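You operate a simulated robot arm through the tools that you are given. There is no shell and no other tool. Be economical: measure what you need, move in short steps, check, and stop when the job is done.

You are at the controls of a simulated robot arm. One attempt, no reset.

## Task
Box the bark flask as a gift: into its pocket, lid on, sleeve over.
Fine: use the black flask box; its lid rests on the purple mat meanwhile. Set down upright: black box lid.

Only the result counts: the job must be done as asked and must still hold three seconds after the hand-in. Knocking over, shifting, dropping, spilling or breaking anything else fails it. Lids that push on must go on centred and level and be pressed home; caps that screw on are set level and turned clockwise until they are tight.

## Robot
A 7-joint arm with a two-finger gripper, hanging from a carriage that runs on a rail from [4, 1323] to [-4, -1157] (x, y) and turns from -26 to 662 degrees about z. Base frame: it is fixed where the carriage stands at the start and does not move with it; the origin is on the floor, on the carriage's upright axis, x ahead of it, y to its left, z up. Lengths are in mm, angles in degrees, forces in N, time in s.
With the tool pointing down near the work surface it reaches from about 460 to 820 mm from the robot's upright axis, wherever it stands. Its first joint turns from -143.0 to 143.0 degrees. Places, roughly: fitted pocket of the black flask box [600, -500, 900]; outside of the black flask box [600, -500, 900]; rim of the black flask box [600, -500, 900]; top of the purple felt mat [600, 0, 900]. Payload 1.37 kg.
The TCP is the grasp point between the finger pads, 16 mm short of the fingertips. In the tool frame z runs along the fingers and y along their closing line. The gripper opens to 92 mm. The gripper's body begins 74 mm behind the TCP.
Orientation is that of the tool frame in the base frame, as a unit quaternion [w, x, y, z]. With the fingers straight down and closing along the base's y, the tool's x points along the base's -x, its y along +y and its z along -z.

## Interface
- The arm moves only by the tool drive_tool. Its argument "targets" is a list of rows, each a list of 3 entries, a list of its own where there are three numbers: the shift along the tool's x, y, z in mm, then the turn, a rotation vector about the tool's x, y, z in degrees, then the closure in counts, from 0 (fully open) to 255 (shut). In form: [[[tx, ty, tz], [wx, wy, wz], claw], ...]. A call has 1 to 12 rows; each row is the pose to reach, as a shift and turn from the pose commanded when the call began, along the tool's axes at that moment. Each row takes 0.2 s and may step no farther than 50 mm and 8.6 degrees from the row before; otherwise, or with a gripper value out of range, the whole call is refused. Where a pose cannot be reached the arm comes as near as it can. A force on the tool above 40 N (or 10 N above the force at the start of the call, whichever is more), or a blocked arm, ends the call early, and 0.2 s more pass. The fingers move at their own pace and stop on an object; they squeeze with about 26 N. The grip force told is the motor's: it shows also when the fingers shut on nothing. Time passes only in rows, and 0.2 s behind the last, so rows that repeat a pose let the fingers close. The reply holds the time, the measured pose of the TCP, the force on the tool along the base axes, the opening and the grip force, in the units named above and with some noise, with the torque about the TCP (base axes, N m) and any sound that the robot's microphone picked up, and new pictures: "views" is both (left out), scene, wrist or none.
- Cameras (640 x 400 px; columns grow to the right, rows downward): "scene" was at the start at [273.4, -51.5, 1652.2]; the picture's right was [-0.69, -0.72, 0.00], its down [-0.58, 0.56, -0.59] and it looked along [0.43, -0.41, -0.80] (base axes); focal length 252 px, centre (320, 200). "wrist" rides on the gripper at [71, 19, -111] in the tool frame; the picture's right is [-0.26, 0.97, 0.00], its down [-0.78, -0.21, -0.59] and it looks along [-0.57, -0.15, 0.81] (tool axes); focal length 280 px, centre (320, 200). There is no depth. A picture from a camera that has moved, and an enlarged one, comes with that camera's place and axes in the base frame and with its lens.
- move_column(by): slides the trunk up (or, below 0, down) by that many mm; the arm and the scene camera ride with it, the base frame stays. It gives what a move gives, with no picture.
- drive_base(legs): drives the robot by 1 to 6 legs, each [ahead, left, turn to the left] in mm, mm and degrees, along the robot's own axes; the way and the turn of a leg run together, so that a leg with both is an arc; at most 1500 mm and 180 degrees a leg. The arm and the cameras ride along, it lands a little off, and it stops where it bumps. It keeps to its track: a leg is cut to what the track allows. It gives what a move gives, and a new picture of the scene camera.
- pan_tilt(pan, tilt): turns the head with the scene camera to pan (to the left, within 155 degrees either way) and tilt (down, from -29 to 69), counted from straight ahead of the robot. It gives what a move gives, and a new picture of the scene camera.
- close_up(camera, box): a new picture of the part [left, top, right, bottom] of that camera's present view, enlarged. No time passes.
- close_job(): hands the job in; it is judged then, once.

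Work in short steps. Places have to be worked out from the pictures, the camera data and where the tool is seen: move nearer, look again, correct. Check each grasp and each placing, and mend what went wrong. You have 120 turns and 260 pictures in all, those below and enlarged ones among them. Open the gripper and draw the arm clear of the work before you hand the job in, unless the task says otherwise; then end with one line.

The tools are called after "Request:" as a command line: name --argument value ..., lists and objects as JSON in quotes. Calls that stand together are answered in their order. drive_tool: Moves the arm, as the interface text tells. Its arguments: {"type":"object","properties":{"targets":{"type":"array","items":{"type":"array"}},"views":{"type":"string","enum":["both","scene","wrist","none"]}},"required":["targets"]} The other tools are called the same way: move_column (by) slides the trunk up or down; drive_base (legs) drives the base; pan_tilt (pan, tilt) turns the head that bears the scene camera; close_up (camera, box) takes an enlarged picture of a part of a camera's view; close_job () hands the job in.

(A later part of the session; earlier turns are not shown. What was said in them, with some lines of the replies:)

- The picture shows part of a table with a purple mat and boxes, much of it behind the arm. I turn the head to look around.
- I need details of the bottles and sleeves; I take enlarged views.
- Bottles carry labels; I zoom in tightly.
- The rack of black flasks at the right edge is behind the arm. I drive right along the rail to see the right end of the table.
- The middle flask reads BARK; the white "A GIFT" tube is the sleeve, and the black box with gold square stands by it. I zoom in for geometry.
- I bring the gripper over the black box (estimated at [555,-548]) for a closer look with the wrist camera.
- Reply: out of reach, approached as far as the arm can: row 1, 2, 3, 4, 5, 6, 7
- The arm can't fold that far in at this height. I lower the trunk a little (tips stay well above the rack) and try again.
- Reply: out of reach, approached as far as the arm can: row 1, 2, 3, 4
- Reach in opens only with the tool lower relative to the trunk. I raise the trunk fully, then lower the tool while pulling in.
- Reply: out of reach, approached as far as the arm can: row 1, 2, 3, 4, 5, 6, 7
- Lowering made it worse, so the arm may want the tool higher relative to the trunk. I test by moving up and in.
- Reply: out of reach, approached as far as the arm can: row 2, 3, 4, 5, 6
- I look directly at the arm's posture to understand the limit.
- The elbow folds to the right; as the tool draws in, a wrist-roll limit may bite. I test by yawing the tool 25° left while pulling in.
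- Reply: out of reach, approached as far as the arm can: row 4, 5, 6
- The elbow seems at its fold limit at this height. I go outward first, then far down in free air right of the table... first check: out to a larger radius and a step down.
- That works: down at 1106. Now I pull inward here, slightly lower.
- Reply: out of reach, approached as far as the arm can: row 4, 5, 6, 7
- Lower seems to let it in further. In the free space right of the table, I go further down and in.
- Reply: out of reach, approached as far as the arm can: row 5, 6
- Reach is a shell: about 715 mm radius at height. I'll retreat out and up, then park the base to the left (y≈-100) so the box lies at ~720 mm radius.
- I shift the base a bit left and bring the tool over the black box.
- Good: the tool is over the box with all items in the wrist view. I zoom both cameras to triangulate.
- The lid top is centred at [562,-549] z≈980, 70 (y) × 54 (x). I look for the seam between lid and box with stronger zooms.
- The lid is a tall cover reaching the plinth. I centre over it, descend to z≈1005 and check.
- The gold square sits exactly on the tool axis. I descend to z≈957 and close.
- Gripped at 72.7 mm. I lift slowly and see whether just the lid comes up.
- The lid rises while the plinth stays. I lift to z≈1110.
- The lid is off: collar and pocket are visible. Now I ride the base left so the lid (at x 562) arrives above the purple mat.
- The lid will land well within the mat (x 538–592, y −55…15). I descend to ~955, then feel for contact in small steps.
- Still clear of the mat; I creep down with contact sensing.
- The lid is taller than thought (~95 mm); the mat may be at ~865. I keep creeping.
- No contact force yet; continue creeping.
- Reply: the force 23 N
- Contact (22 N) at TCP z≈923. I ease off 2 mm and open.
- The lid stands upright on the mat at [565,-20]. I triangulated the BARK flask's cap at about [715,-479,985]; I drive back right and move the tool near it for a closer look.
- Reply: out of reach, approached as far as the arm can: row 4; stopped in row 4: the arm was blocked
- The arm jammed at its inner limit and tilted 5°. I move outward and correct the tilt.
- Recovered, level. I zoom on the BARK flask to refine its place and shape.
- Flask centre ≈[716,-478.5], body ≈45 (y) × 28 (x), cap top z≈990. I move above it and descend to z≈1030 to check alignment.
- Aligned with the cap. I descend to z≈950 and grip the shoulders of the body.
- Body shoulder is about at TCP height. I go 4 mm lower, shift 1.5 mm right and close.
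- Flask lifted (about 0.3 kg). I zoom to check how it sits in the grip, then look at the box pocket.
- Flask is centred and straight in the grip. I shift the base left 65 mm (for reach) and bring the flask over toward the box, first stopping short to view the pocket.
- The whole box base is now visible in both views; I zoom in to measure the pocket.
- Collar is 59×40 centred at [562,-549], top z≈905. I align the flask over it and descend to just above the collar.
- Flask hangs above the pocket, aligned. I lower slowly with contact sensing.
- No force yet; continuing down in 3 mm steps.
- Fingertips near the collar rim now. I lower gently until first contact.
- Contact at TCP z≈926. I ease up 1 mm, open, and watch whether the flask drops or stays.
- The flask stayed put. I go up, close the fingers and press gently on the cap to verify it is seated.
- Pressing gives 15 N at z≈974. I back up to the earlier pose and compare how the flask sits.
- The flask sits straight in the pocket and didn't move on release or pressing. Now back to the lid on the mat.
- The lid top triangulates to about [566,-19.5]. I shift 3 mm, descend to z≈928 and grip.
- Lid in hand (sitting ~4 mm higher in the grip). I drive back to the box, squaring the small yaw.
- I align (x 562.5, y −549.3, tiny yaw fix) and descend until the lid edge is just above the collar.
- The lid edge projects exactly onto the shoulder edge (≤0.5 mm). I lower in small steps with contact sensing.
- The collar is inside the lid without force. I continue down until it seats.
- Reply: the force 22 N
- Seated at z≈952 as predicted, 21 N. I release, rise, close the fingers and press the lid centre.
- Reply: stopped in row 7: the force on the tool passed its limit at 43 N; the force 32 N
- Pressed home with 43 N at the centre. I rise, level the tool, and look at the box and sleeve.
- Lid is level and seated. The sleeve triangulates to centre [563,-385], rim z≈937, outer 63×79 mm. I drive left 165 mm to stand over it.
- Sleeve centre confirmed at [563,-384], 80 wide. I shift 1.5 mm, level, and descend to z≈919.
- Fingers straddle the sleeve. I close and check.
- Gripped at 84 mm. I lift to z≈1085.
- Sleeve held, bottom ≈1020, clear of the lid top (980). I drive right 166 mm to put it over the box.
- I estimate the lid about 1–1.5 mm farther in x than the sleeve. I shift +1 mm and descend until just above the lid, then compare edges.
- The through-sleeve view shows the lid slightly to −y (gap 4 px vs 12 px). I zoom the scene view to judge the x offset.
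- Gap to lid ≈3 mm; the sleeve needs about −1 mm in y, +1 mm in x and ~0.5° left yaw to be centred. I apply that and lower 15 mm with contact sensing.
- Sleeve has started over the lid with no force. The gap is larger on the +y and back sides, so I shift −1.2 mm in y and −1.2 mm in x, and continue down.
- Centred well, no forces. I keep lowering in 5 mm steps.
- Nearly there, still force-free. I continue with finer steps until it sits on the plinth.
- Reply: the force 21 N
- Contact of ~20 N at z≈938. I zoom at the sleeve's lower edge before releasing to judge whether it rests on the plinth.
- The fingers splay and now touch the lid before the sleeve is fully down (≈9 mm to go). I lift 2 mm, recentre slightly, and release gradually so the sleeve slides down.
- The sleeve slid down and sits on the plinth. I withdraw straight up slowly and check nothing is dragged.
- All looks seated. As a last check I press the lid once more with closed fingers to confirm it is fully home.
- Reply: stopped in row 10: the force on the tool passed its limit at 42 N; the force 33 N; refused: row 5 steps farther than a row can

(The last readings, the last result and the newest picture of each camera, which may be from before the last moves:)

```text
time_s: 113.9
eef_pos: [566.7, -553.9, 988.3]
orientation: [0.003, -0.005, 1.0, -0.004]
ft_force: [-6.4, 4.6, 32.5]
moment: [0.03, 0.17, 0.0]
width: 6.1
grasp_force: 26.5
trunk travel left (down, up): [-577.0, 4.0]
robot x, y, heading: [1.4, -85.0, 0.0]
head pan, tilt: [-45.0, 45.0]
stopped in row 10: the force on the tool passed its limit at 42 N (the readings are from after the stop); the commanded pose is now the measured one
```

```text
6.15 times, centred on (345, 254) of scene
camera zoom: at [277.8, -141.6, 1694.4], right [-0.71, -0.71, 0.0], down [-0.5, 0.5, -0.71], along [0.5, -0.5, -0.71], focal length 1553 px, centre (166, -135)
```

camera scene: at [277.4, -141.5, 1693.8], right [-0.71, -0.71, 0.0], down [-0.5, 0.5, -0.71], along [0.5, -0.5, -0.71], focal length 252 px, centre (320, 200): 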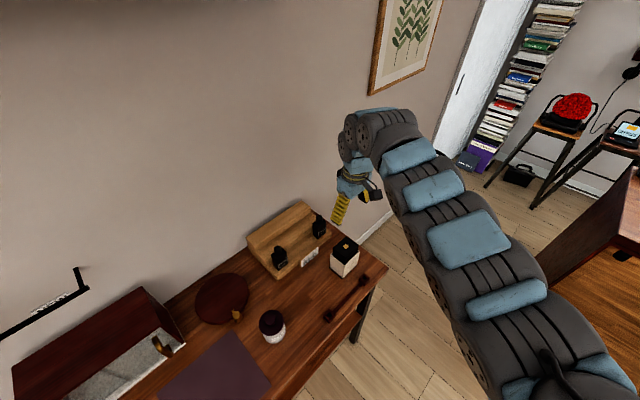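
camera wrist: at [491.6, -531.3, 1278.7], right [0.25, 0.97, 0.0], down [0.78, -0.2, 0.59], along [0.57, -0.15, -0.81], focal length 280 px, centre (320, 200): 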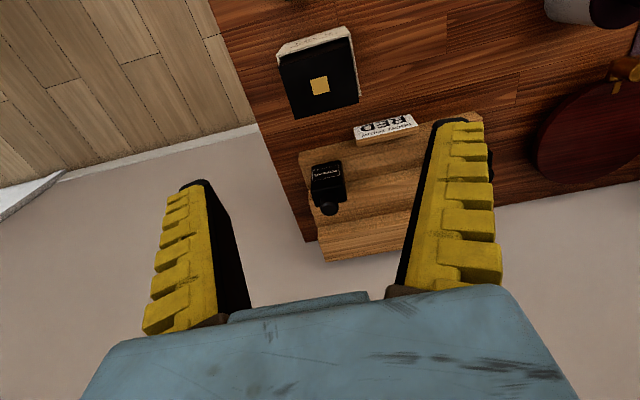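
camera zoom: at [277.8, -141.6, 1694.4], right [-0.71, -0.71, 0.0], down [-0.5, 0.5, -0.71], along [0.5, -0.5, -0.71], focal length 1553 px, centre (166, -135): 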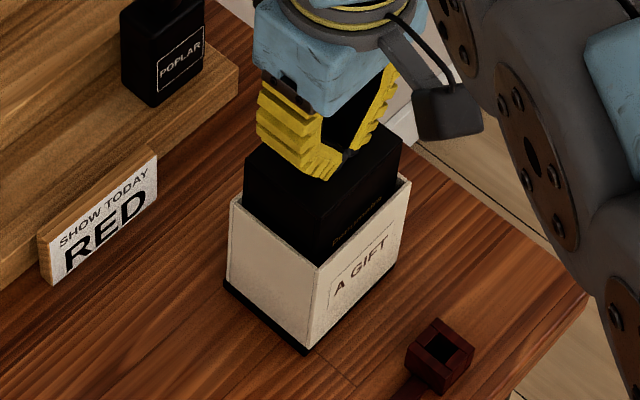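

The lid is home at the same height (988). Now I retract up and away with smaller steps.

Request:
drive_tool --targets '[[[0, 0, -25], [0, 0, 0], 255], [[0, 0, -65], [0, 0, 0], 255], [[0, 0, -105], [0, 0, 0], 0], [[0, 0, -145], [0, 0, 0], 0], [[-15, 15, -180], [0, 0, 0], 0], [[-40, 45, -190], [0, 0, 0], 0], [[-70, 80, -190], [0, 0, 0], 0]]' --views "both"

Request:
close_up --camera "scene" --box '[225, 180, 395, 300]'

```text
time_s: 115.5
eef_pos: [633.5, -470.2, 1176.4]
orientation: [0.001, -0.005, 1.0, -0.002]
ft_force: [0.1, 0.4, 0.3]
moment: [0.06, -0.05, 0.03]
width: 92.0
grasp_force: 0.1
trunk travel left (down, up): [-577.0, 4.0]
robot x, y, heading: [0.0, -80.4, 0.1]
head pan, tilt: [-45.0, 45.0]
camera scene: at [277.3, -141.6, 1693.8], right [-0.71, -0.71, 0.0], down [-0.5, 0.5, -0.71], along [0.5, -0.5, -0.71], focal length 252 px, centre (320, 200)
camera wrist: at [562.1, -451.1, 1288.4], right [0.25, 0.97, 0.0], down [0.78, -0.2, 0.59], along [0.57, -0.15, -0.81], focal length 280 px, centre (320, 200)
```

scene: 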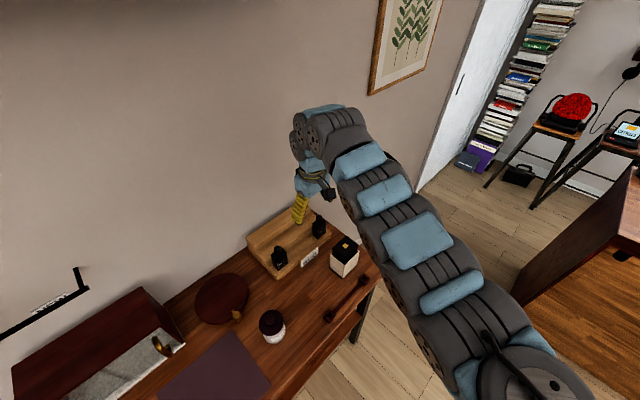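
wrist: 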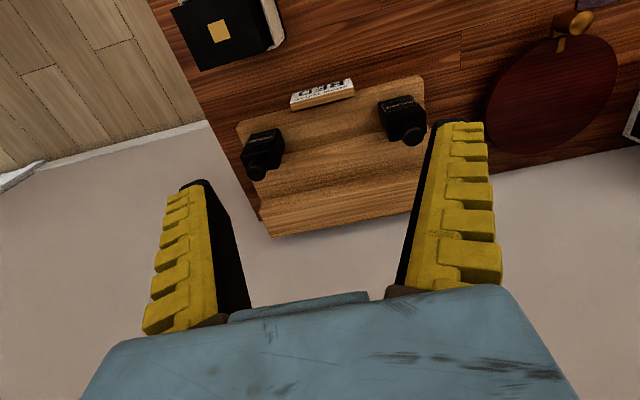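

```text
3.33 times, centred on (310, 240) of scene
camera zoom: at [277.3, -141.6, 1693.8], right [-0.71, -0.71, 0.0], down [-0.5, 0.5, -0.71], along [0.5, -0.5, -0.71], focal length 841 px, centre (353, 67)
```

zoom: 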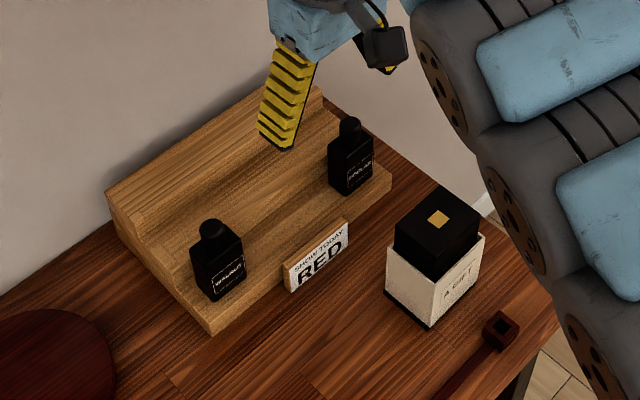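

Flask boxed, lid home, sleeve on the plinth; other items are undisturbed, gripper open and clear. I hand in.

Request:
close_job

```text
The job is handed in.
```

The bark flask is in the pocket of the black box, the lid is pressed home, and the "A GIFT" sleeve is over it, resting on the plinth. I handed the job in.
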